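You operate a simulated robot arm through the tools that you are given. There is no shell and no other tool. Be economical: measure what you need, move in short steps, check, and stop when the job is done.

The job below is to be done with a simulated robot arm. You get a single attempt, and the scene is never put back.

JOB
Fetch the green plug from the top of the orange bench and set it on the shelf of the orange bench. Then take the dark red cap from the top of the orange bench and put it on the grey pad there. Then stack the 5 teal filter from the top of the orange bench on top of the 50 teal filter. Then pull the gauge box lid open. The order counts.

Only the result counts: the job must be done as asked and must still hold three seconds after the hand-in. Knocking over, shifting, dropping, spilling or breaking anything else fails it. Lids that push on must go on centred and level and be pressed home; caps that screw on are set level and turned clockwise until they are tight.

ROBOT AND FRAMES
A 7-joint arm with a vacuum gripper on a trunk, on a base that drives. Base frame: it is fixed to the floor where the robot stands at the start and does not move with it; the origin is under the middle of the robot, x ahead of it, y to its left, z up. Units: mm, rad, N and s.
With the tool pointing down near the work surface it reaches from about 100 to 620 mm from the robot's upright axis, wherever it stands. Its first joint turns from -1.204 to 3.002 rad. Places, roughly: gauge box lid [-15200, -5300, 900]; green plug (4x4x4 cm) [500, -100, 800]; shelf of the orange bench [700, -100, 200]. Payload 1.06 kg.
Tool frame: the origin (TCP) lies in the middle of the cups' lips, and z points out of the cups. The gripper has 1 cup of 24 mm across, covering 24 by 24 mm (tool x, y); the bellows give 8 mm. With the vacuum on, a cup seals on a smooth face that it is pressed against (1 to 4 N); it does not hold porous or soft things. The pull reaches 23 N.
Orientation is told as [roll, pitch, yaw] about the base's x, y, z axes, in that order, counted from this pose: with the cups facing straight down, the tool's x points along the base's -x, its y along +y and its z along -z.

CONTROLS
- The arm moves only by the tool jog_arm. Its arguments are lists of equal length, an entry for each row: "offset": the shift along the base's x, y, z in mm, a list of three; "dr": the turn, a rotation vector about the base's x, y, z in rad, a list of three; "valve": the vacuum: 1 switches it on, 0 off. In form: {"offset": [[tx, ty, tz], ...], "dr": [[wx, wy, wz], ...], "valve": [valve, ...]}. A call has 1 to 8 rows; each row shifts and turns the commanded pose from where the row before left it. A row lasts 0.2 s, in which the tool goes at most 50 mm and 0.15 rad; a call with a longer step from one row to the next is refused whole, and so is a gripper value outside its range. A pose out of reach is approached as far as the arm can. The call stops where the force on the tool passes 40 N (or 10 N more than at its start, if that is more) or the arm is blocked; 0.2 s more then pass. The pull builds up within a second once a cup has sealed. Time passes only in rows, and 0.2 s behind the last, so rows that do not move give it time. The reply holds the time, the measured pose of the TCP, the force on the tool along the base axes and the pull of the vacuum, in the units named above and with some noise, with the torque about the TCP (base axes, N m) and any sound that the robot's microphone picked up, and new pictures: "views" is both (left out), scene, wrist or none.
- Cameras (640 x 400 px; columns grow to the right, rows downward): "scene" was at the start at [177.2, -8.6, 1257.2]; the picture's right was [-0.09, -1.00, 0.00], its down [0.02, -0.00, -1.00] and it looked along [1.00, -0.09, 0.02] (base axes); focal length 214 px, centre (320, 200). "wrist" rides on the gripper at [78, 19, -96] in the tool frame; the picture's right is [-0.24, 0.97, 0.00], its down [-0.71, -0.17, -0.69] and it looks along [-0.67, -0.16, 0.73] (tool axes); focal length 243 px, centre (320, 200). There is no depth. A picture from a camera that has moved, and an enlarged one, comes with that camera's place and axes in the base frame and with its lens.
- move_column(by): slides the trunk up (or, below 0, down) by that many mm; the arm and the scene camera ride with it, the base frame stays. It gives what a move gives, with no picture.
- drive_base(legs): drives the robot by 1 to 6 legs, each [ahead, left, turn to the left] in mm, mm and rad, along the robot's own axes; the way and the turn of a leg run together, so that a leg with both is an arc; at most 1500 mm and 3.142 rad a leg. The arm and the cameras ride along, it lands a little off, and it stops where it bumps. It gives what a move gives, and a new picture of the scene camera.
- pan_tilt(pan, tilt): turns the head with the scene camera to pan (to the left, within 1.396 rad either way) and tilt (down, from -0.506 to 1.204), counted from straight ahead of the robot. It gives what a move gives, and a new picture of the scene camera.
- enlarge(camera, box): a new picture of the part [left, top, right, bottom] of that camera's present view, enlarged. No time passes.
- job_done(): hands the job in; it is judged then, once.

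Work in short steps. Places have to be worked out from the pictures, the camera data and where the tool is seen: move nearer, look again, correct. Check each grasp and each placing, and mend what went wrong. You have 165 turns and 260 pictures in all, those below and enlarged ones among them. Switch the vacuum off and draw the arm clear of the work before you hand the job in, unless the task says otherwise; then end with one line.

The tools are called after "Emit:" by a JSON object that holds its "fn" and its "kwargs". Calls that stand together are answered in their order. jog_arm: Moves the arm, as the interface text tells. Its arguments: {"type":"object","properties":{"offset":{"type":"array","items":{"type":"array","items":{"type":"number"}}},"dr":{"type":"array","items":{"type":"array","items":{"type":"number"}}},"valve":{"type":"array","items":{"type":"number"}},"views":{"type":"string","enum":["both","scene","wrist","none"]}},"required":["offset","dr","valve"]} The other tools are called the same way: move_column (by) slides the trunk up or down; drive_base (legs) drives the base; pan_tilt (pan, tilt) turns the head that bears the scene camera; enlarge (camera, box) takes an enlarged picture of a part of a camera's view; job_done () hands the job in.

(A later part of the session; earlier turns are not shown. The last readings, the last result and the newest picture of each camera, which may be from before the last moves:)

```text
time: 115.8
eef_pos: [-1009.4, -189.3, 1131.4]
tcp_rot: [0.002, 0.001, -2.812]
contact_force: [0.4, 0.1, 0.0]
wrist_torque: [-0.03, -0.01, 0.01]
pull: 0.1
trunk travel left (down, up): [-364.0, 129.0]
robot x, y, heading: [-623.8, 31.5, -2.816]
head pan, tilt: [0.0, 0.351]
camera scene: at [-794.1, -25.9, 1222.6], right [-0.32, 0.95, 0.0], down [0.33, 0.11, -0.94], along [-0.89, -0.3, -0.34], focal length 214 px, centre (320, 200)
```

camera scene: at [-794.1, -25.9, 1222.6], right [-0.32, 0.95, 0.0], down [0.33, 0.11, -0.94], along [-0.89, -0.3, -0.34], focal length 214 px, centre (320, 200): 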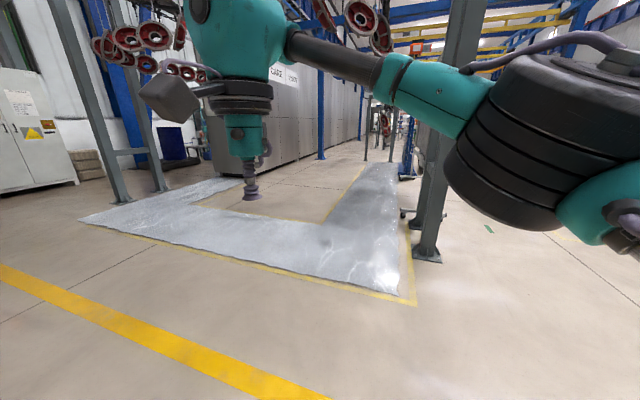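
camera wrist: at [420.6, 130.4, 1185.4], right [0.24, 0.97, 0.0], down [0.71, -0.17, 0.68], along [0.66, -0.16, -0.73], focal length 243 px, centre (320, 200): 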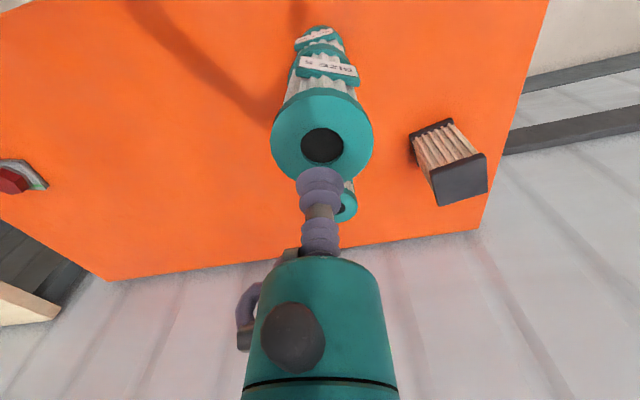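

The hall has posts and machines, and the arm blocks part of the view. I pan the head to both sides and look for a free path.

Emit:
{"fn": "pan_tilt", "kwargs": {"pan": 0.7, "tilt": 0.1}}

Emit:
{"fn": "pan_tilt", "kwargs": {"pan": 0.0, "tilt": 0.1}}

Emit:
{"fn": "pan_tilt", "kwargs": {"pan": -0.9, "tilt": 0.1}}

```text
time: 116.8
eef_pos: [-1010.9, -189.6, 1132.5]
tcp_rot: [0.002, 0.002, -2.812]
contact_force: [0.2, -0.6, -0.6]
wrist_torque: [0.01, -0.03, -0.03]
pull: 0.2
trunk travel left (down, up): [-364.0, 129.0]
robot x, y, heading: [-626.4, 32.3, -2.809]
head pan, tilt: [0.7, 0.099]
camera scene: at [-753.5, -74.6, 1246.0], right [-0.86, 0.52, 0.0], down [0.05, 0.09, -0.99], along [-0.51, -0.85, -0.1], focal length 214 px, centre (320, 200)
```

scene: 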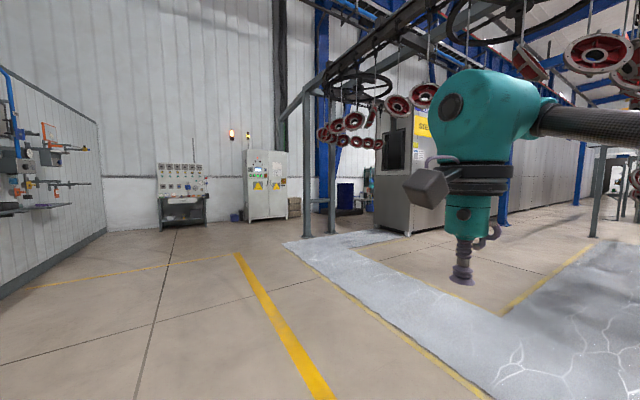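

```text
time: 117.9
eef_pos: [-1011.2, -188.9, 1132.0]
tcp_rot: [0.003, 0.002, -2.814]
contact_force: [0.8, 0.4, 0.3]
wrist_torque: [0.0, -0.01, 0.01]
pull: 0.1
trunk travel left (down, up): [-364.0, 129.0]
robot x, y, heading: [-623.1, 31.3, -2.807]
head pan, tilt: [0.0, 0.099]
camera scene: at [-793.1, -25.6, 1246.0], right [-0.32, 0.95, 0.0], down [0.09, 0.03, -1.0], along [-0.94, -0.32, -0.1], focal length 214 px, centre (320, 200)
```

scene: 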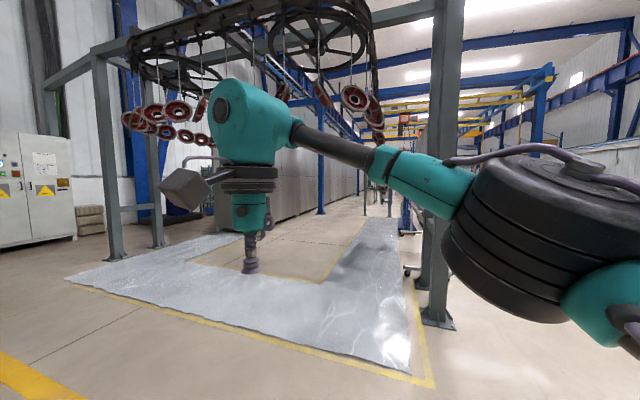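

```text
time: 119.1
eef_pos: [-1010.2, -190.8, 1131.9]
tcp_rot: [0.001, 0.003, -2.815]
contact_force: [0.4, -0.5, -0.4]
wrist_torque: [0.02, 0.01, 0.0]
pull: 0.0
trunk travel left (down, up): [-364.0, 129.0]
robot x, y, heading: [-625.7, 34.1, -2.813]
head pan, tilt: [-0.901, 0.099]
camera scene: at [-783.5, 54.0, 1246.0], right [0.54, 0.84, 0.0], down [0.08, -0.05, -1.0], along [-0.84, 0.54, -0.1], focal length 214 px, centre (320, 200)
```

scene: 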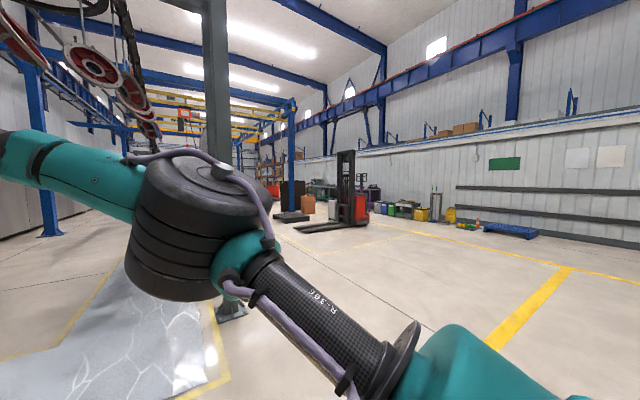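

Filter the layout: a machine booth spans y≈-3000 to -4000, with an aisle behind it at y≈-5000 leading toward the box. I turn and drive to about (-1800, -4600) over clear floor and look down that aisle.

Emit:
{"fn": "drive_base", "kwargs": {"legs": [[0, 0, 1.0], [1500, 0, 0], [1500, 0, 0]]}}

Emit:
{"fn": "pan_tilt", "kwargs": {"pan": -0.9, "tilt": 0.1}}

```text
time: 135.8
eef_pos: [-1237.4, -3279.8, 1131.7]
tcp_rot: [0.001, 0.003, -1.77]
contact_force: [1.5, -0.5, 0.6]
wrist_torque: [0.03, 0.01, 0.04]
pull: 0.0
trunk travel left (down, up): [-364.0, 129.0]
robot x, y, heading: [-1239.3, -2836.2, -1.764]
head pan, tilt: [-0.901, 0.099]
camera scene: at [-1334.2, -2962.9, 1246.0], right [-0.45, 0.89, 0.0], down [0.09, 0.05, -0.99], along [-0.89, -0.45, -0.1], focal length 214 px, centre (320, 200)
```

scene: 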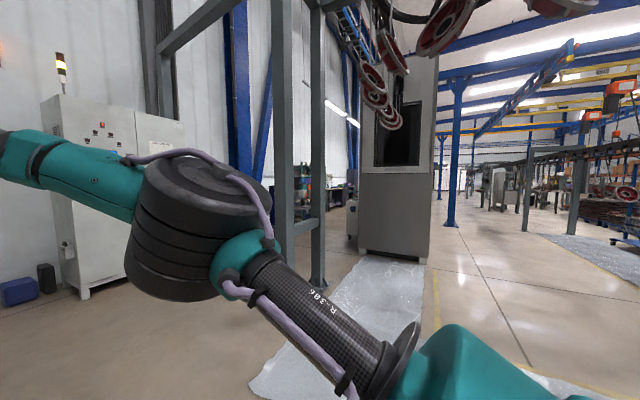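

```text
time: 136.4
eef_pos: [-1237.5, -3280.1, 1132.3]
tcp_rot: [0.002, 0.002, -1.77]
contact_force: [1.4, -0.5, -0.7]
wrist_torque: [0.0, 0.03, -0.02]
pull: 0.0
trunk travel left (down, up): [-364.0, 129.0]
robot x, y, heading: [-1237.2, -2835.7, -1.773]
head pan, tilt: [-0.901, 0.099]
camera scene: at [-1334.2, -2962.8, 1246.0], right [-0.45, 0.89, 0.0], down [0.09, 0.05, -1.0], along [-0.89, -0.45, -0.1], focal length 214 px, centre (320, 200)
```

scene: 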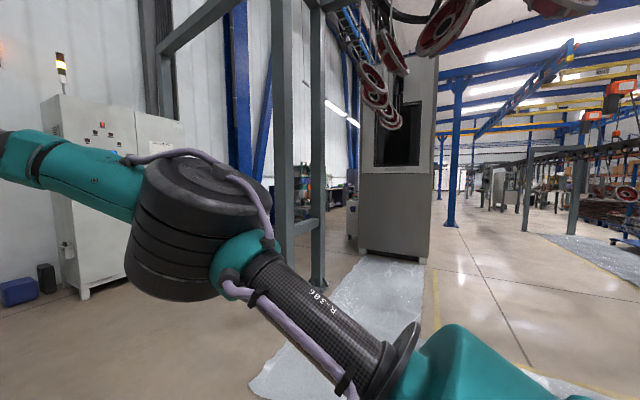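

I go 1500 mm further and look along the aisle.

Emit:
{"fn": "drive_base", "kwargs": {"legs": [[1500, 0, 0], [0, 0, -1.3]]}}

Emit:
{"fn": "pan_tilt", "kwargs": {"pan": 0.0, "tilt": 0.1}}

```text
time: 147.0
eef_pos: [-1966.1, -4425.6, 1133.7]
tcp_rot: [0.001, 0.002, -3.043]
contact_force: [-0.2, -0.6, 0.8]
wrist_torque: [0.03, -0.01, -0.02]
pull: 0.1
trunk travel left (down, up): [-364.0, 129.0]
robot x, y, heading: [-1540.2, -4297.5, -3.045]
head pan, tilt: [-0.901, 0.099]
camera scene: at [-1689.0, -4239.6, 1246.0], right [0.72, 0.7, 0.0], down [0.07, -0.07, -1.0], along [-0.69, 0.71, -0.1], focal length 214 px, centre (320, 200)
```

scene: 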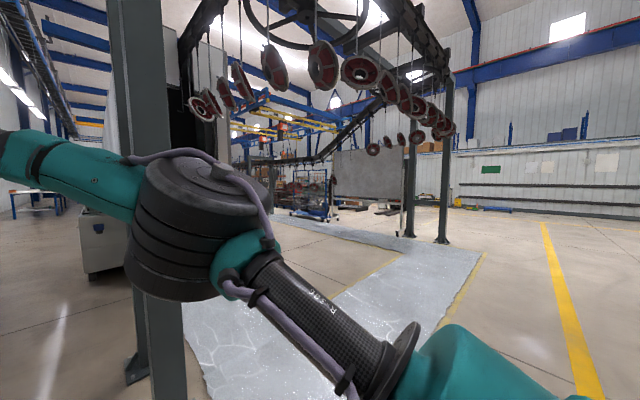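

```text
time: 148.2
eef_pos: [-1965.1, -4425.5, 1131.5]
tcp_rot: [0.0, 0.002, -3.042]
contact_force: [-0.2, 0.5, -0.4]
wrist_torque: [0.0, 0.01, -0.02]
pull: 0.1
trunk travel left (down, up): [-364.0, 129.0]
robot x, y, heading: [-1540.8, -4297.1, -3.042]
head pan, tilt: [0.0, 0.099]
camera scene: at [-1716.4, -4314.8, 1246.0], right [-0.1, 0.99, 0.0], down [0.1, 0.01, -1.0], along [-0.99, -0.1, -0.1], focal length 214 px, centre (320, 200)
```

scene: 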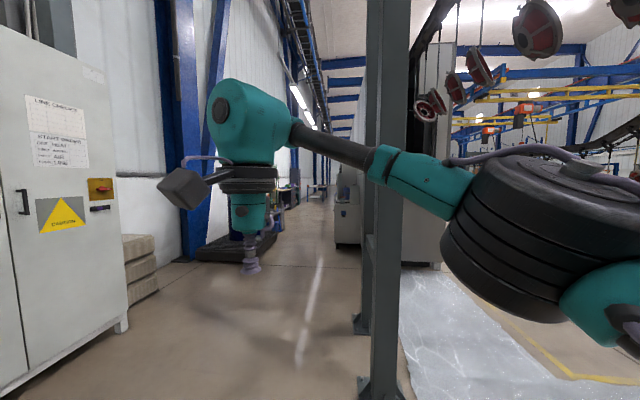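

The aisle is clear ahead, about 1.2 m wide and centred near y≈-4950. I square up along -x, sidestep left, and drive in.

Emit:
{"fn": "drive_base", "kwargs": {"legs": [[0, 0, -0.1], [300, 720, 0], [1500, 0, 0]]}}

```text
time: 159.8
eef_pos: [-3762.4, -5147.0, 1132.4]
tcp_rot: [0.003, 0.002, -3.109]
contact_force: [0.2, -0.5, 0.0]
wrist_torque: [0.03, -0.01, 0.01]
pull: 0.1
trunk travel left (down, up): [-364.0, 129.0]
robot x, y, heading: [-3332.3, -5043.3, -3.109]
head pan, tilt: [0.0, 0.099]
camera scene: at [-3506.8, -5052.4, 1246.0], right [-0.03, 1.0, 0.0], down [0.1, 0.0, -0.99], along [-0.99, -0.03, -0.1], focal length 214 px, centre (320, 200)
```

scene: 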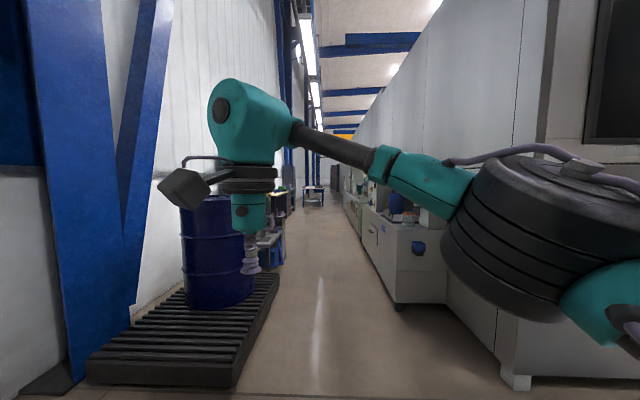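

The aisle is free between a pallet (y<-5590) and a cabinet (y>-4360), and I'm at y≈-5043. I straighten and continue.

Emit:
{"fn": "drive_base", "kwargs": {"legs": [[0, 0, -0.032], [1500, 0, 0], [1500, 0, 0]]}}

```text
time: 174.6
eef_pos: [-6749.6, -5074.4, 1132.7]
tcp_rot: [0.0, 0.001, 3.125]
contact_force: [0.5, -0.7, -0.5]
wrist_torque: [0.0, 0.03, -0.01]
pull: 0.1
trunk travel left (down, up): [-364.0, 129.0]
robot x, y, heading: [-6309.8, -4997.4, 3.127]
head pan, tilt: [0.0, 0.099]
camera scene: at [-6490.3, -4993.4, 1246.0], right [0.02, 1.0, 0.0], down [0.1, 0.0, -0.99], along [-0.99, 0.02, -0.1], focal length 214 px, centre (320, 200)
```

scene: 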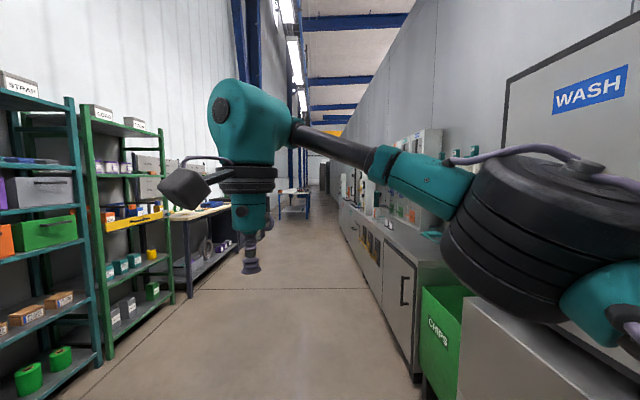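

It's free ahead. I shift left 150 mm for elbow clearance and continue.

Emit:
{"fn": "drive_base", "kwargs": {"legs": [[0, 150, 0.015], [1500, 0, 0], [1500, 0, 0]]}}

```text
time: 189.9
eef_pos: [-9719.9, -5266.9, 1132.3]
tcp_rot: [0.002, 0.002, -3.111]
contact_force: [-0.5, 0.0, 0.3]
wrist_torque: [0.0, -0.03, 0.02]
pull: 0.2
trunk travel left (down, up): [-364.0, 129.0]
robot x, y, heading: [-9285.7, -5168.2, -3.114]
head pan, tilt: [0.0, 0.099]
camera scene: at [-9464.4, -5174.8, 1246.0], right [-0.03, 1.0, 0.0], down [0.1, 0.0, -0.99], along [-0.99, -0.03, -0.1], focal length 214 px, centre (320, 200)
```

scene: 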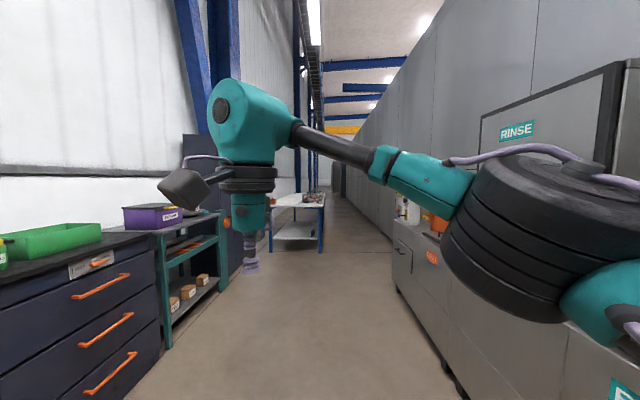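

A table stands ahead on the left. I enlarge to see what's on it.

Emit:
{"fn": "enlarge", "kwargs": {"camera": "scene", "box": [250, 160, 410, 270]}}

```text
3.64 times, centred on (330, 215) of scene
camera zoom: at [-9464.4, -5174.8, 1246.0], right [-0.03, 1.0, 0.0], down [0.1, 0.0, -0.99], along [-0.99, -0.03, -0.1], focal length 780 px, centre (284, 146)
```

zoom: 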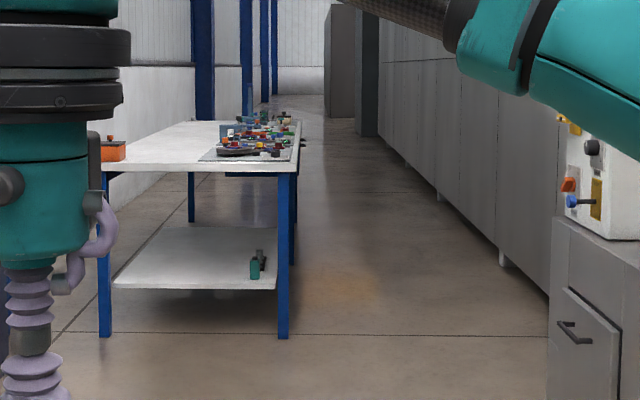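

There's a table with gauges on the left of the aisle, its near end at x≈-13100. I drive up to x≈-12000, then shift right.

Emit:
{"fn": "drive_base", "kwargs": {"legs": [[0, 0, -0.028], [1500, 0, 0], [1200, 0, 0], [0, -420, 0]]}}

Emit:
{"fn": "enlarge", "kwargs": {"camera": "scene", "box": [180, 150, 340, 260]}}

```text
time: 205.5
eef_pos: [-12409.1, -4961.2, 1132.0]
tcp_rot: [0.002, 0.003, -3.074]
contact_force: [-0.4, 0.7, -0.3]
wrist_torque: [-0.04, -0.01, 0.0]
pull: 0.1
trunk travel left (down, up): [-364.0, 129.0]
robot x, y, heading: [-11978.2, -4847.0, -3.077]
head pan, tilt: [0.0, 0.099]
camera scene: at [-12156.7, -4857.8, 1246.0], right [-0.07, 1.0, 0.0], down [0.1, 0.01, -1.0], along [-0.99, -0.07, -0.1], focal length 214 px, centre (320, 200)
```

scene: 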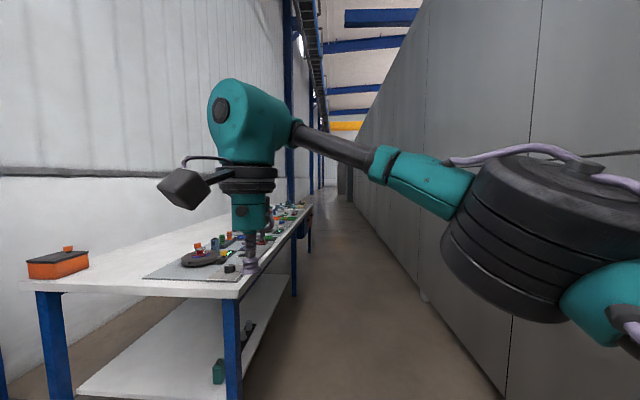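

```text
3.64 times, centred on (260, 205) of scene
camera zoom: at [-12156.7, -4857.8, 1246.0], right [-0.07, 1.0, 0.0], down [0.1, 0.01, -1.0], along [-0.99, -0.07, -0.1], focal length 780 px, centre (538, 182)
```

zoom: 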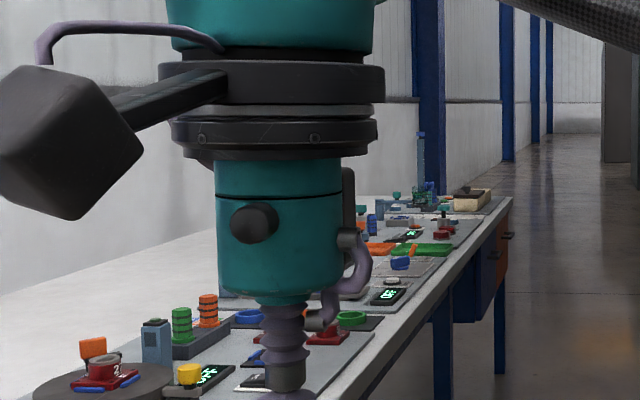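

The table's right edge runs at y≈-5270 from x=-12950 to -16130, and the box should be near its far end. I go closer along the aisle.

Emit:
{"fn": "drive_base", "kwargs": {"legs": [[0, -60, -0.065], [1500, 0, 0], [900, 0, 0]]}}

Emit:
{"fn": "pan_tilt", "kwargs": {"pan": 0.35, "tilt": 0.35}}

```text
time: 217.6
eef_pos: [-14773.9, -4845.1, 1132.1]
tcp_rot: [0.0, 0.003, 3.119]
contact_force: [-0.6, -0.2, -0.3]
wrist_torque: [0.01, 0.03, 0.01]
pull: 0.2
trunk travel left (down, up): [-364.0, 129.0]
robot x, y, heading: [-14336.1, -4766.0, 3.121]
head pan, tilt: [0.0, 0.099]
camera scene: at [-14512.9, -4764.2, 1246.0], right [0.02, 1.0, 0.0], down [0.1, 0.0, -0.99], along [-0.99, 0.02, -0.1], focal length 214 px, centre (320, 200)
```

scene: 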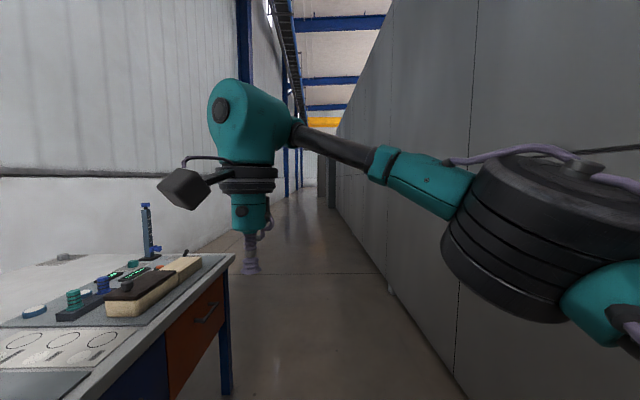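

```text
time: 218.4
eef_pos: [-14772.9, -4844.0, 1132.6]
tcp_rot: [0.002, 0.002, 3.121]
contact_force: [-0.6, 0.0, -0.3]
wrist_torque: [-0.03, -0.03, 0.02]
pull: 0.1
trunk travel left (down, up): [-364.0, 129.0]
robot x, y, heading: [-14339.2, -4765.7, 3.118]
head pan, tilt: [0.351, 0.351]
camera scene: at [-14508.7, -4796.2, 1222.7], right [-0.32, 0.95, 0.0], down [0.32, 0.11, -0.94], along [-0.89, -0.3, -0.34], focal length 214 px, centre (320, 200)
```

scene: 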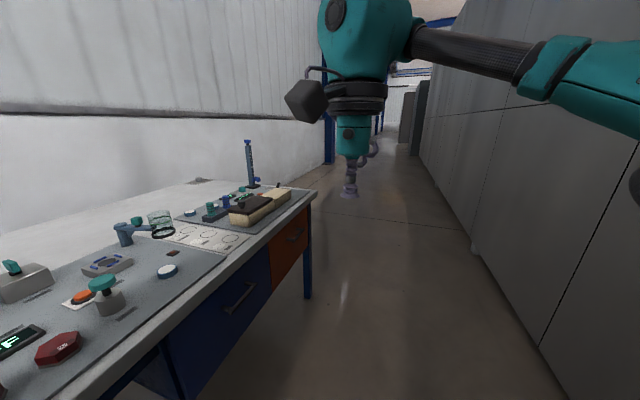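

Emit:
{"fn": "enlarge", "kwargs": {"camera": "scene", "box": [160, 160, 330, 270]}}

```text
3.64 times, centred on (245, 215) of scene
camera zoom: at [-14508.7, -4796.2, 1222.7], right [-0.32, 0.95, 0.0], down [0.32, 0.11, -0.94], along [-0.89, -0.3, -0.34], focal length 780 px, centre (593, 146)
```

zoom: 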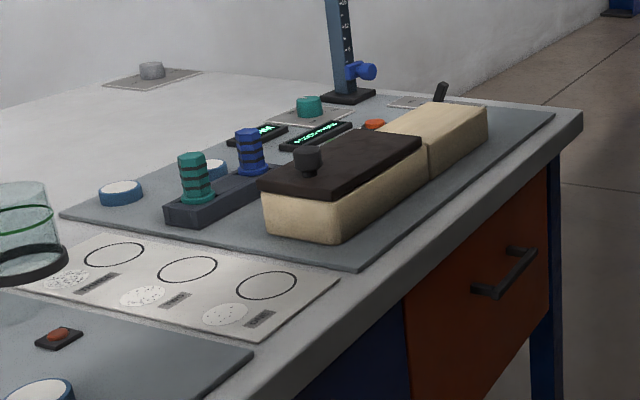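

The gauge box is a cream box with a dark lid and a black knob, around (-15350, -5450). I drive alongside it and turn to face it.

Emit:
{"fn": "drive_base", "kwargs": {"legs": [[1000, 0, 0.02], [0, 0, 1.57]]}}

Emit:
{"fn": "pan_tilt", "kwargs": {"pan": 0, "tilt": 0.7}}

Emit:
{"fn": "enlarge", "kwargs": {"camera": "wrist", "box": [0, 0, 640, 400]}}

```text
time: 227.6
eef_pos: [-15280.1, -5185.3, 1132.5]
tcp_rot: [0.002, 0.002, -1.568]
contact_force: [-0.3, 0.1, -0.1]
wrist_torque: [0.02, -0.03, -0.02]
pull: 0.1
trunk travel left (down, up): [-364.0, 129.0]
robot x, y, heading: [-15368.5, -4752.7, -1.573]
head pan, tilt: [0.351, 0.351]
camera scene: at [-15333.4, -4924.4, 1222.6], right [-0.94, -0.35, 0.0], down [-0.12, 0.32, -0.94], along [0.32, -0.88, -0.34], focal length 214 px, centre (320, 200)
```

scene: 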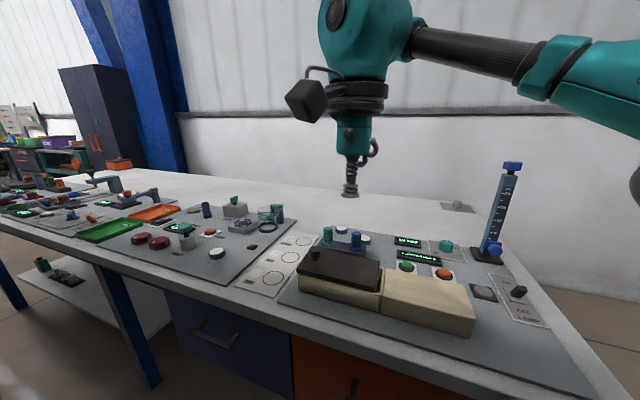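

```text
time: 228.4
eef_pos: [-15281.1, -5185.4, 1133.2]
tcp_rot: [0.002, 0.003, -1.569]
contact_force: [0.8, -0.9, -0.2]
wrist_torque: [0.0, -0.01, -0.01]
pull: 0.0
trunk travel left (down, up): [-364.0, 129.0]
robot x, y, heading: [-15369.6, -4751.2, -1.565]
head pan, tilt: [0.0, 0.7]
camera scene: at [-15365.4, -4922.0, 1191.3], right [-1.0, 0.0, 0.0], down [0.0, 0.64, -0.77], along [0.0, -0.77, -0.64], focal length 214 px, centre (320, 200)
```

scene: 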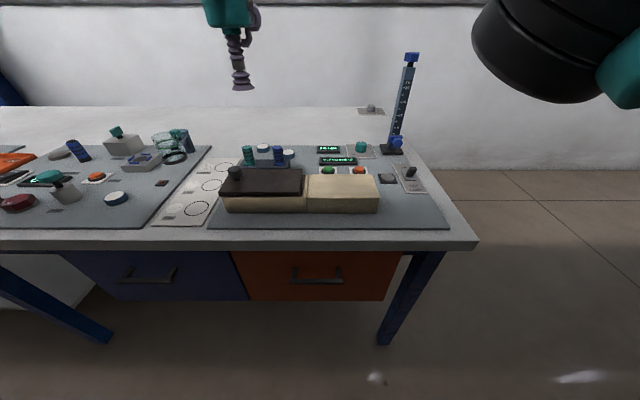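

```text
1.00 times, centred on (320, 200) of wrist
camera zoom: at [-15261.9, -5107.4, 1228.1], right [0.97, -0.23, 0.0], down [-0.17, -0.71, 0.68], along [-0.16, -0.66, -0.73], focal length 243 px, centre (320, 200)
```

zoom: 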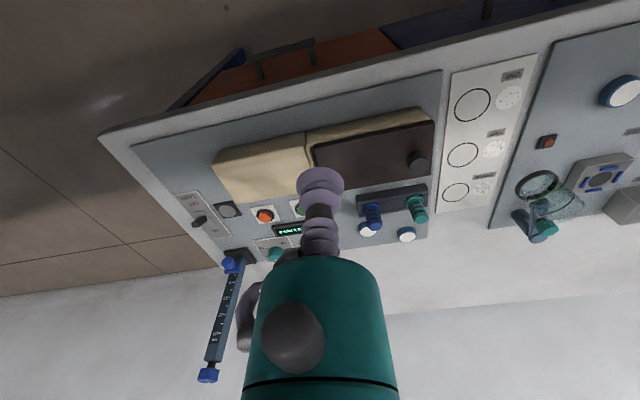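

Emit:
{"fn": "enlarge", "kwargs": {"camera": "scene", "box": [205, 155, 395, 225]}}

Emit:
{"fn": "enlarge", "kwargs": {"camera": "wrist", "box": [200, 95, 460, 245]}}

```text
3.37 times, centred on (300, 190) of scene
camera zoom: at [-15365.4, -4922.0, 1191.3], right [-1.0, 0.0, 0.0], down [0.0, 0.64, -0.77], along [0.0, -0.77, -0.64], focal length 722 px, centre (387, 234)
```

zoom: 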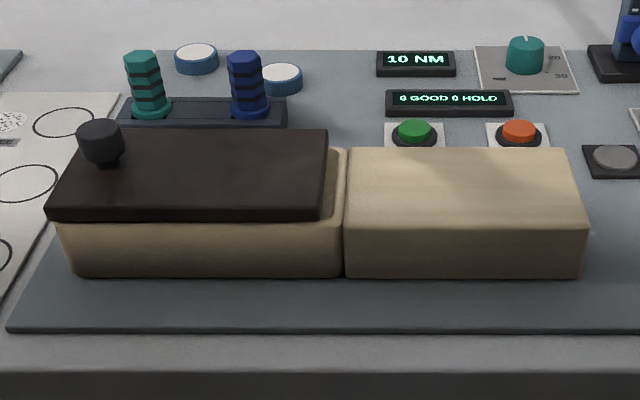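

```text
2.46 times, centred on (330, 170) of wrist
camera zoom: at [-15261.9, -5107.4, 1228.1], right [0.97, -0.23, 0.0], down [-0.17, -0.71, 0.68], along [-0.16, -0.66, -0.73], focal length 597 px, centre (295, 274)
```

zoom: 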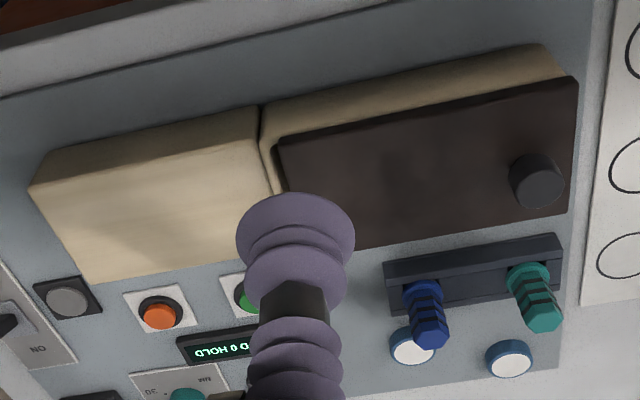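

Triangulation puts the knob's top at about (-15178, -5323, 945), with the lid from x≈-15325 to -15150. The knob sits at the +x end, so the lid likely hinges (or slides) along x. I drive a little nearer.

Emit:
{"fn": "drive_base", "kwargs": {"legs": [[90, 100, 0]]}}

Emit:
{"fn": "enlarge", "kwargs": {"camera": "wrist", "box": [200, 0, 440, 150]}}

Emit:
{"fn": "enlarge", "kwargs": {"camera": "scene", "box": [220, 140, 420, 270]}}

```text
time: 229.7
eef_pos: [-15181.8, -5274.3, 1132.0]
tcp_rot: [0.002, 0.002, -1.57]
contact_force: [0.8, -0.2, 0.7]
wrist_torque: [0.02, -0.02, -0.01]
pull: 0.0
trunk travel left (down, up): [-364.0, 129.0]
robot x, y, heading: [-15271.4, -4836.9, -1.571]
head pan, tilt: [0.0, 0.7]
camera scene: at [-15265.9, -5009.8, 1191.1], right [-1.0, 0.0, 0.0], down [0.0, 0.64, -0.76], along [0.0, -0.76, -0.64], focal length 214 px, centre (320, 200)
```

scene: 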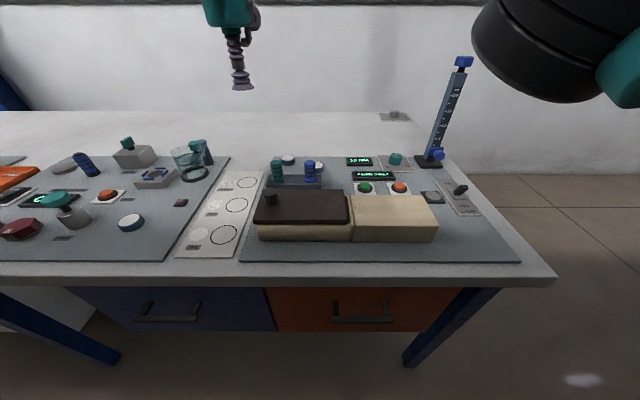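

```text
2.67 times, centred on (320, 75) of wrist
camera zoom: at [-15162.3, -5195.2, 1228.0], right [0.97, -0.23, 0.0], down [-0.17, -0.71, 0.68], along [-0.16, -0.66, -0.73], focal length 647 px, centre (320, 533)
```

zoom: 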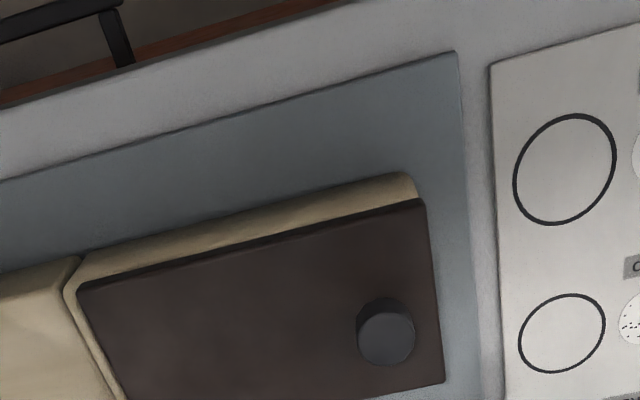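

```text
3.08 times, centred on (320, 205) of scene
camera zoom: at [-15265.9, -5009.8, 1191.1], right [-1.0, 0.0, 0.0], down [0.0, 0.64, -0.76], along [0.0, -0.76, -0.64], focal length 660 px, centre (320, 185)
```

zoom: 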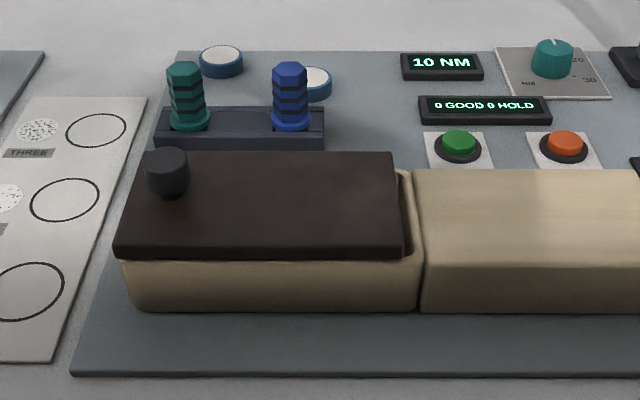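

The knob's top is about 28 mm across at (-15166, -5346, 929). I move above it to refine.

Emit:
{"fn": "jog_arm", "kwargs": {"offset": [[3, -14, -30], [3, -15, -30], [3, -15, -30], [3, -15, -30], [3, -13, -28], [0, 0, 0]], "dr": [[0, 0, 0], [0, 0, 0], [0, 0, 0], [0, 0, 0], [0, 0, 0], [0, 0, 0]], "valve": [0, 0, 0, 0, 0, 0]}}

Emit:
{"fn": "enlarge", "kwargs": {"camera": "wrist", "box": [240, 90, 400, 200]}}

Emit:
{"fn": "enlarge", "kwargs": {"camera": "scene", "box": [230, 140, 330, 215]}}

```text
time: 231.1
eef_pos: [-15165.9, -5344.9, 983.5]
tcp_rot: [0.002, 0.003, -1.569]
contact_force: [0.7, 0.4, -0.1]
wrist_torque: [0.03, -0.02, 0.01]
pull: 0.1
trunk travel left (down, up): [-364.0, 129.0]
robot x, y, heading: [-15267.7, -4839.2, -1.57]
head pan, tilt: [0.0, 0.7]
camera scene: at [-15266.4, -5009.3, 1191.2], right [-1.0, 0.0, 0.0], down [0.0, 0.64, -0.77], along [0.0, -0.77, -0.64], focal length 214 px, centre (320, 200)
camera wrist: at [-15148.0, -5266.7, 1079.7], right [0.97, -0.23, 0.0], down [-0.17, -0.71, 0.68], along [-0.16, -0.66, -0.73], focal length 243 px, centre (320, 200)
```

scene: 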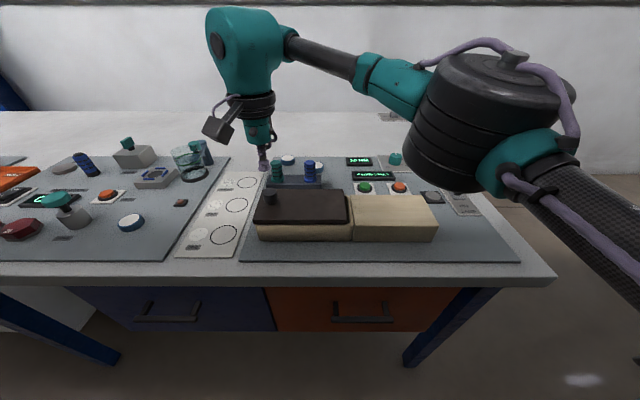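
wrist: 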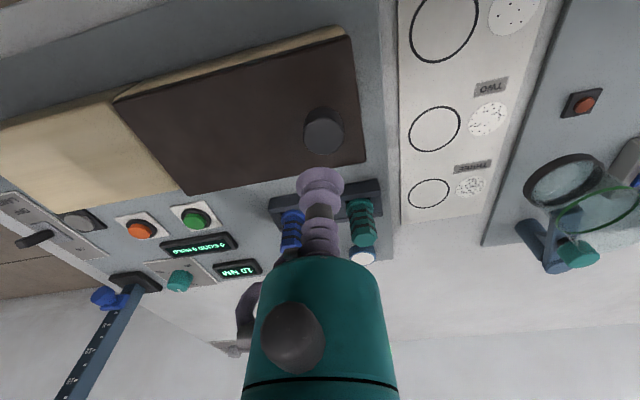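

```text
3.64 times, centred on (320, 145) of wrist
camera zoom: at [-15148.0, -5266.7, 1079.7], right [0.97, -0.23, 0.0], down [-0.17, -0.71, 0.68], along [-0.16, -0.66, -0.73], focal length 882 px, centre (320, 400)
```

zoom: 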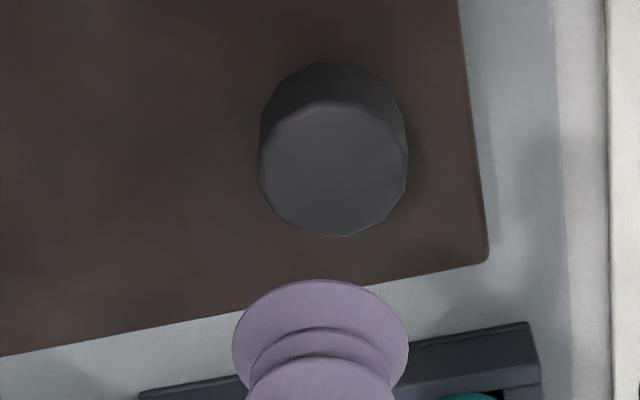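

```text
5.33 times, centred on (280, 178) of scene
camera zoom: at [-15266.4, -5009.3, 1191.2], right [-1.0, 0.0, 0.0], down [0.0, 0.64, -0.77], along [0.0, -0.77, -0.64], focal length 1144 px, centre (533, 320)
```

zoom: 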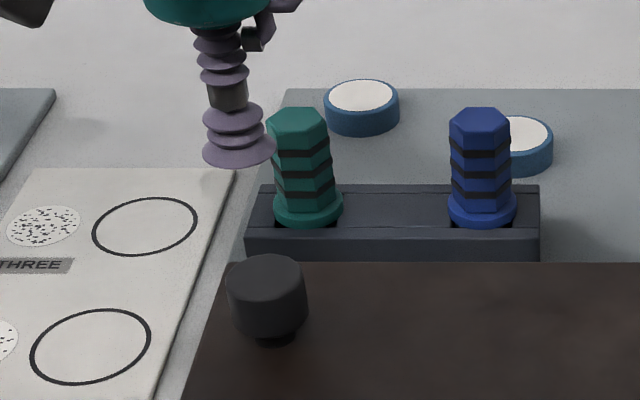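

I estimate the knob centre at (-15165, -5343.5, 935). I lower to about 12 mm above it and recheck.

Emit:
{"fn": "jog_arm", "kwargs": {"offset": [[1.5, 1, -20], [0, 0, -16], [0, 0, 0]], "dr": [[0, 0, 0], [0, 0, 0], [0, 0, 0]], "valve": [0, 0, 0], "views": "none"}}

Emit:
{"fn": "enlarge", "kwargs": {"camera": "wrist", "box": [260, 110, 380, 200]}}

Emit:
{"fn": "enlarge", "kwargs": {"camera": "scene", "box": [240, 150, 310, 215]}}

```text
time: 231.9
eef_pos: [-15167.6, -5343.2, 948.1]
tcp_rot: [0.001, 0.001, -1.569]
contact_force: [0.2, -0.4, -0.2]
wrist_torque: [0.0, 0.01, 0.02]
pull: 0.0
trunk travel left (down, up): [-364.0, 129.0]
robot x, y, heading: [-15267.8, -4836.3, -1.571]
head pan, tilt: [0.0, 0.7]
```

```text
4.44 times, centred on (320, 155) of wrist
camera zoom: at [-15148.4, -5265.1, 1044.8], right [0.97, -0.23, 0.0], down [-0.17, -0.71, 0.68], along [-0.16, -0.66, -0.73], focal length 1078 px, centre (320, 400)
```

zoom: 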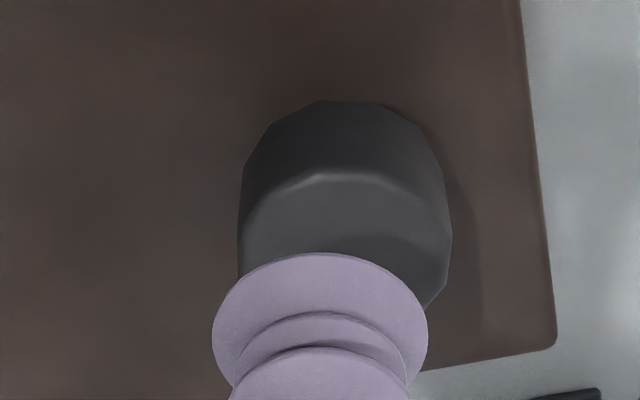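

```text
6.15 times, centred on (275, 182) of scene
camera zoom: at [-15266.4, -5009.3, 1191.2], right [-1.0, 0.0, 0.0], down [0.0, 0.64, -0.76], along [0.0, -0.76, -0.64], focal length 1320 px, centre (597, 308)
```

zoom: 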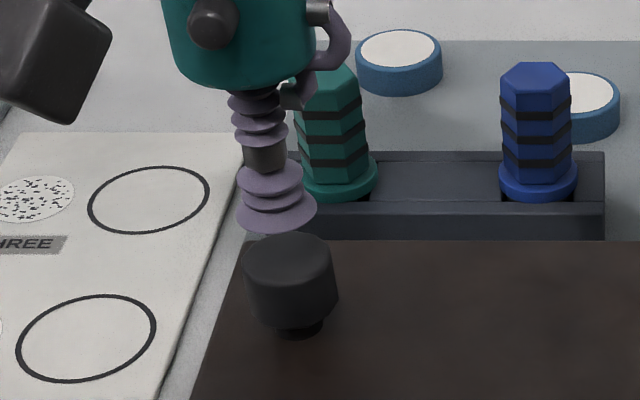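

The height is ambiguous between the views. I lower 10 mm more, which is still safe, and compare again.

Emit:
{"fn": "jog_arm", "kwargs": {"offset": [[0.5, 0, -6], [0, 0, -4], [0, 0, 0]], "dr": [[0, 0, 0], [0, 0, 0], [0, 0, 0]], "valve": [0, 0, 0], "views": "none"}}

Emit:
{"fn": "enlarge", "kwargs": {"camera": "wrist", "box": [260, 110, 380, 200]}}

Emit:
{"fn": "enlarge", "kwargs": {"camera": "scene", "box": [250, 165, 290, 205]}}

```text
time: 232.7
eef_pos: [-15166.3, -5345.5, 938.3]
tcp_rot: [0.0, 0.002, -1.569]
contact_force: [0.0, 0.1, 0.2]
wrist_torque: [0.0, 0.04, -0.03]
pull: 0.0
trunk travel left (down, up): [-364.0, 129.0]
robot x, y, heading: [-15268.4, -4840.8, -1.569]
head pan, tilt: [0.0, 0.7]
```

```text
4.44 times, centred on (320, 155) of wrist
camera zoom: at [-15146.3, -5266.0, 1034.1], right [0.97, -0.23, 0.0], down [-0.17, -0.71, 0.68], along [-0.16, -0.66, -0.73], focal length 1078 px, centre (320, 400)
```

zoom: 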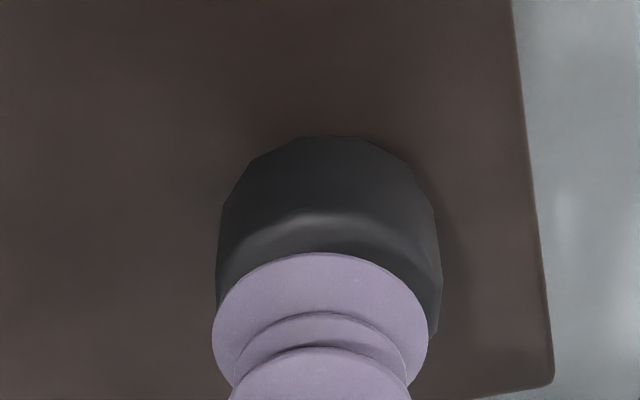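

```text
10.00 times, centred on (270, 185) of scene
camera zoom: at [-15266.4, -5009.3, 1191.2], right [-1.0, 0.0, 0.0], down [0.0, 0.64, -0.76], along [0.0, -0.76, -0.64], focal length 2145 px, centre (820, 350)
```

zoom: 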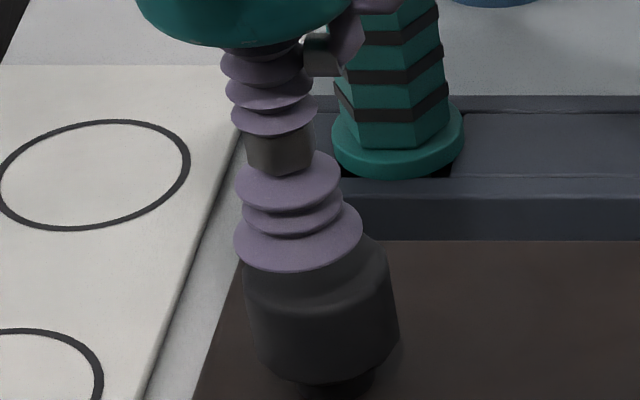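

I probe down gently on the knob with the vacuum on to learn its height.

Emit:
{"fn": "jog_arm", "kwargs": {"offset": [[0, -2, -3], [0, 0, -2], [0, 0, -2], [0, 0, -1.5], [0, 0, 0], [0, 0, 0]], "dr": [[0, 0, 0], [0, 0, 0], [0, 0, 0], [0, 0, 0], [0, 0, 0], [0, 0, 0]], "valve": [1, 1, 1, 1, 1, 1], "views": "none"}}

Emit:
{"fn": "enlarge", "kwargs": {"camera": "wrist", "box": [260, 110, 380, 200]}}

Emit:
{"fn": "enlarge", "kwargs": {"camera": "scene", "box": [250, 165, 290, 205]}}

```text
time: 234.1
eef_pos: [-15163.9, -5347.0, 927.2]
tcp_rot: [-0.001, 0.006, -1.569]
contact_force: [-0.7, 2.3, -15.9]
wrist_torque: [0.0, 0.0, 0.01]
pull: 22.5
trunk travel left (down, up): [-364.0, 129.0]
robot x, y, heading: [-15266.7, -4837.0, -1.571]
head pan, tilt: [0.0, 0.7]
```

```text
4.44 times, centred on (320, 155) of wrist
camera zoom: at [-15145.6, -5268.7, 1023.4], right [0.97, -0.23, 0.0], down [-0.17, -0.71, 0.68], along [-0.16, -0.66, -0.73], focal length 1078 px, centre (320, 400)
```

zoom: 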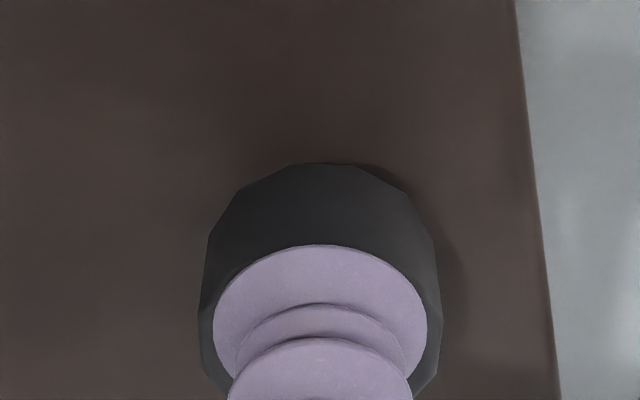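

```text
10.00 times, centred on (270, 185) of scene
camera zoom: at [-15266.3, -5010.1, 1190.9], right [-1.0, 0.0, 0.0], down [0.0, 0.64, -0.76], along [0.0, -0.76, -0.64], focal length 2145 px, centre (820, 350)
```

zoom: 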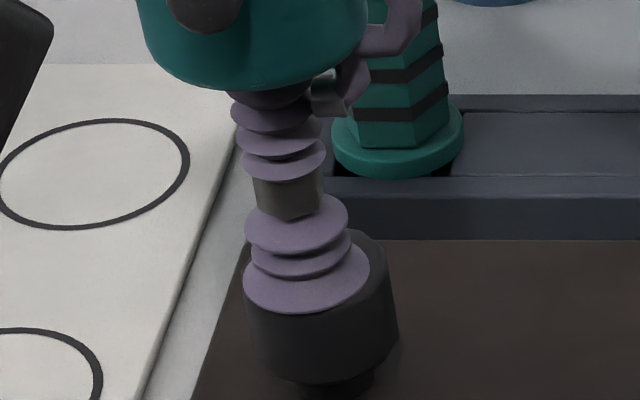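

Sealed on the knob (22.5). I test the lid by lifting a few mm.

Emit:
{"fn": "jog_arm", "kwargs": {"offset": [[0, 0, 2], [0, 0, 3], [0, 0, 0]], "dr": [[0, 0, 0], [0, 0, 0], [0, 0, 0]], "valve": [1, 1, 1], "views": "none"}}

Emit:
{"fn": "enlarge", "kwargs": {"camera": "scene", "box": [230, 165, 450, 265]}}

```text
time: 234.9
eef_pos: [-15164.6, -5346.7, 936.2]
tcp_rot: [0.003, 0.001, -1.569]
contact_force: [0.4, 0.1, -0.3]
wrist_torque: [-0.01, 0.01, -0.01]
pull: 0.1
trunk travel left (down, up): [-364.0, 129.0]
robot x, y, heading: [-15269.8, -4836.8, -1.57]
head pan, tilt: [0.0, 0.7]
```

```text
2.91 times, centred on (340, 215) of scene
camera zoom: at [-15266.4, -5009.3, 1191.3], right [-1.0, 0.0, 0.0], down [0.0, 0.64, -0.76], along [0.0, -0.76, -0.64], focal length 624 px, centre (262, 156)
```

zoom: 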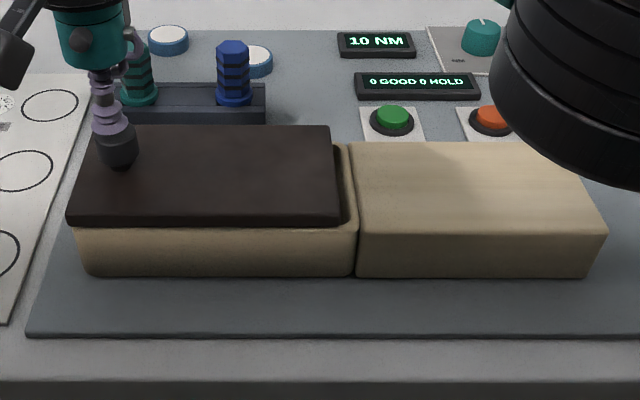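

It doesn't lift at over 20 N, so the lid must slide. I re-seal on the knob and then pull gently toward +x.

Emit:
{"fn": "jog_arm", "kwargs": {"offset": [[0, 0, -3], [0, 0, -2], [0, 0, -1], [0, 0, 0], [0, 0, 0]], "dr": [[0, 0, 0], [0, 0, 0], [0, 0, 0], [0, 0, 0], [0, 0, 0]], "valve": [1, 1, 1, 1, 1], "views": "none"}}

```text
time: 236.1
eef_pos: [-15164.0, -5345.8, 927.2]
tcp_rot: [0.0, 0.004, -1.57]
contact_force: [-1.1, 1.6, -16.5]
wrist_torque: [-0.09, 0.04, -0.01]
pull: 22.8
trunk travel left (down, up): [-364.0, 129.0]
robot x, y, heading: [-15271.2, -4834.8, -1.57]
head pan, tilt: [0.0, 0.7]
```

The cup is in tension, so I lower 4 mm to neutral and pull toward +x in small steps.

Emit:
{"fn": "jog_arm", "kwargs": {"offset": [[0, 0, -2], [0, 0, -1], [0, 0, 0], [2, 0, 0], [2, 0, 0], [2, 0, 0], [0, 0, 0]], "dr": [[0, 0, 0], [0, 0, 0], [0, 0, 0], [0, 0, 0], [0, 0, 0], [0, 0, 0], [0, 0, 0]], "valve": [1, 1, 1, 1, 1, 1, 1], "views": "none"}}

Emit:
{"fn": "enlarge", "kwargs": {"camera": "scene", "box": [230, 165, 450, 265]}}

```text
time: 237.7
eef_pos: [-15158.9, -5345.5, 925.4]
tcp_rot: [0.004, 0.0, -1.567]
contact_force: [-0.6, 0.3, -0.1]
wrist_torque: [0.01, 0.02, 0.02]
pull: 0.0
trunk travel left (down, up): [-364.0, 129.0]
robot x, y, heading: [-15267.4, -4841.4, -1.569]
head pan, tilt: [0.0, 0.7]
```

```text
2.91 times, centred on (340, 215) of scene
camera zoom: at [-15266.4, -5009.3, 1191.2], right [-1.0, 0.0, 0.0], down [0.0, 0.64, -0.76], along [0.0, -0.76, -0.64], focal length 624 px, centre (262, 156)
```

zoom: 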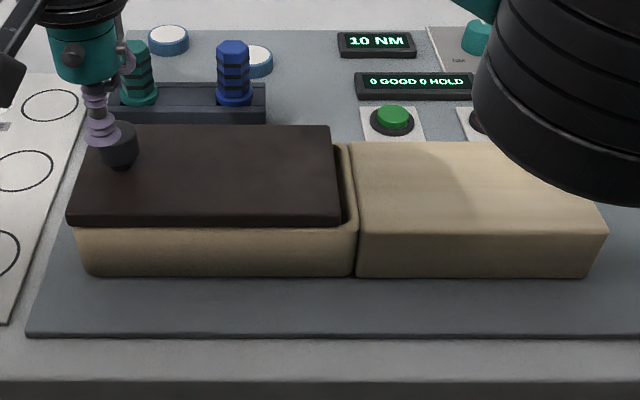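

The cup slid off the knob without moving the lid. I lift, re-centre and seal again, this time reading the force after each small step.

Emit:
{"fn": "jog_arm", "kwargs": {"offset": [[0, 0, 10], [-5, 0, 0], [0, 0, -5], [0, 0, -3], [0, 0, -2], [0, 0, -1], [0, 0, 0], [0, 0, 0]], "dr": [[0, 0, 0], [0, 0, 0], [0, 0, 0], [0, 0, 0], [0, 0, 0], [0, 0, 0], [0, 0, 0], [0, 0, 0]], "valve": [0, 0, 1, 1, 1, 1, 1, 1], "views": "none"}}

```text
time: 239.5
eef_pos: [-15163.3, -5345.8, 926.0]
tcp_rot: [0.002, 0.001, -1.571]
contact_force: [-2.1, -5.2, 14.0]
wrist_torque: [0.0, 0.04, 0.19]
pull: 22.8
trunk travel left (down, up): [-364.0, 129.0]
robot x, y, heading: [-15269.2, -4837.7, -1.57]
head pan, tilt: [0.0, 0.7]
```

Emit:
{"fn": "jog_arm", "kwargs": {"offset": [[0, 0, 2], [0, 0, 0.5], [0, 0, 0], [0, 0, 0]], "dr": [[0, 0, 0], [0, 0, 0], [0, 0, 0], [0, 0, 0]], "valve": [1, 1, 1, 1], "views": "none"}}

```text
time: 240.5
eef_pos: [-15162.2, -5346.7, 927.4]
tcp_rot: [0.002, 0.004, -1.569]
contact_force: [-1.7, 1.3, -16.5]
wrist_torque: [-0.09, 0.01, 0.0]
pull: 22.7
trunk travel left (down, up): [-364.0, 129.0]
robot x, y, heading: [-15265.9, -4837.5, -1.565]
head pan, tilt: [0.0, 0.7]
```

Emit:
{"fn": "jog_arm", "kwargs": {"offset": [[0, 0, 1], [0, 0, 0], [0, 0, 0]], "dr": [[0, 0, 0], [0, 0, 0], [0, 0, 0]], "valve": [1, 1, 1], "views": "none"}}

Emit:
{"fn": "enlarge", "kwargs": {"camera": "scene", "box": [230, 165, 350, 245]}}

```text
time: 241.3
eef_pos: [-15162.2, -5347.6, 926.7]
tcp_rot: [0.003, 0.003, -1.569]
contact_force: [-0.1, 0.1, -21.8]
wrist_torque: [-0.02, 0.03, 0.02]
pull: 22.9
trunk travel left (down, up): [-364.0, 129.0]
robot x, y, heading: [-15266.9, -4836.9, -1.574]
head pan, tilt: [0.0, 0.7]
```

```text
5.00 times, centred on (290, 205) of scene
camera zoom: at [-15266.1, -5010.8, 1190.9], right [-1.0, 0.0, 0.0], down [0.0, 0.65, -0.76], along [0.0, -0.76, -0.65], focal length 1072 px, centre (470, 175)
```

zoom: 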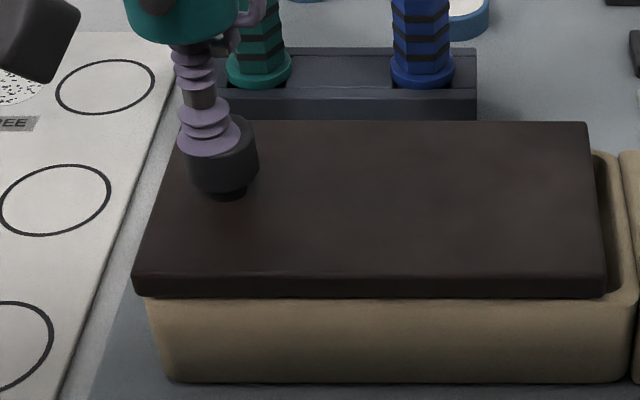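

At 21.8 N upward the lid doesn't budge, so it surely slides. I go neutral and test +x with readings.

Emit:
{"fn": "jog_arm", "kwargs": {"offset": [[0, 0, -2.5], [0, 0, -1], [1.5, 0, 0], [0, 0, 0]], "dr": [[0, 0, 0], [0, 0, 0], [0, 0, 0], [0, 0, 0]], "valve": [1, 1, 1, 1], "views": "none"}}

```text
time: 242.3
eef_pos: [-15161.3, -5347.5, 927.5]
tcp_rot: [0.004, 0.001, -1.57]
contact_force: [-5.5, -6.4, 7.8]
wrist_torque: [0.01, 0.04, 0.17]
pull: 22.9
trunk travel left (down, up): [-364.0, 129.0]
robot x, y, heading: [-15268.0, -4835.6, -1.572]
head pan, tilt: [0.0, 0.7]
```

Emit:
{"fn": "jog_arm", "kwargs": {"offset": [[1, 0, 0], [0, 0, 0], [0, 0, 0]], "dr": [[0, 0, 0], [0, 0, 0], [0, 0, 0]], "valve": [1, 1, 1], "views": "none"}}

```text
time: 243.1
eef_pos: [-15161.5, -5346.9, 925.9]
tcp_rot: [0.002, 0.001, -1.571]
contact_force: [-8.8, -8.7, 9.6]
wrist_torque: [0.01, -0.03, -0.03]
pull: 22.7
trunk travel left (down, up): [-364.0, 129.0]
robot x, y, heading: [-15271.0, -4834.0, -1.57]
head pan, tilt: [0.0, 0.7]
```

+x shows only resistance. I test -x.

Emit:
{"fn": "jog_arm", "kwargs": {"offset": [[-1.5, -1, 0], [-1.5, 0, 0], [-1, 0, 0], [-1, 0, 0], [0, 0, 0]], "dr": [[0, 0, 0], [0, 0, 0], [0, 0, 0], [0, 0, 0], [0, 0, 0]], "valve": [1, 1, 1, 1, 1], "views": "none"}}

```text
time: 244.3
eef_pos: [-15166.5, -5345.8, 924.3]
tcp_rot: [0.0, 0.002, -1.568]
contact_force: [0.4, 2.2, 0.6]
wrist_torque: [0.04, -0.01, 0.23]
pull: 22.1
trunk travel left (down, up): [-364.0, 129.0]
robot x, y, heading: [-15267.6, -4836.9, -1.57]
head pan, tilt: [0.0, 0.7]
```

It moved 5 mm toward -x with almost no force and the seal held. I continue in -x and check.

Emit:
{"fn": "jog_arm", "kwargs": {"offset": [[-3, 0, 0], [-3, 0, 0], [-3, 0, 0], [-3, 0, 0], [0, 0, 0]], "dr": [[0, 0, 0], [0, 0, 0], [0, 0, 0], [0, 0, 0], [0, 0, 0]], "valve": [1, 1, 1, 1, 1], "views": "none"}}

Emit:
{"fn": "enlarge", "kwargs": {"camera": "scene", "box": [230, 165, 390, 255]}}

```text
time: 245.5
eef_pos: [-15177.2, -5346.6, 926.1]
tcp_rot: [0.003, 0.002, -1.568]
contact_force: [0.1, 6.6, -1.4]
wrist_torque: [-0.01, -0.07, 0.01]
pull: 22.5
trunk travel left (down, up): [-364.0, 129.0]
robot x, y, heading: [-15269.9, -4836.5, -1.571]
head pan, tilt: [0.0, 0.7]
```

```text
4.00 times, centred on (310, 210) of scene
camera zoom: at [-15266.4, -5008.7, 1191.3], right [-1.0, 0.0, 0.0], down [0.0, 0.64, -0.77], along [0.0, -0.77, -0.64], focal length 858 px, centre (360, 160)
```

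zoom: 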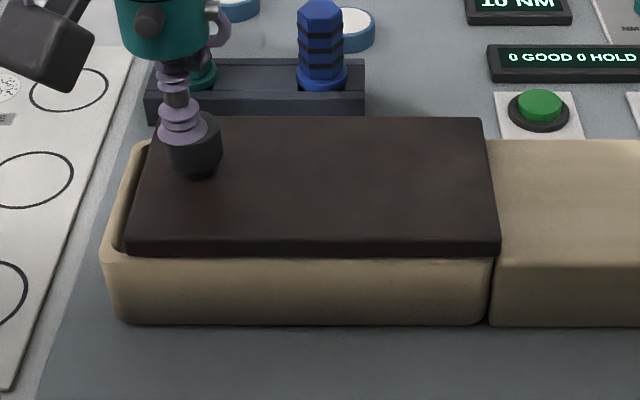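

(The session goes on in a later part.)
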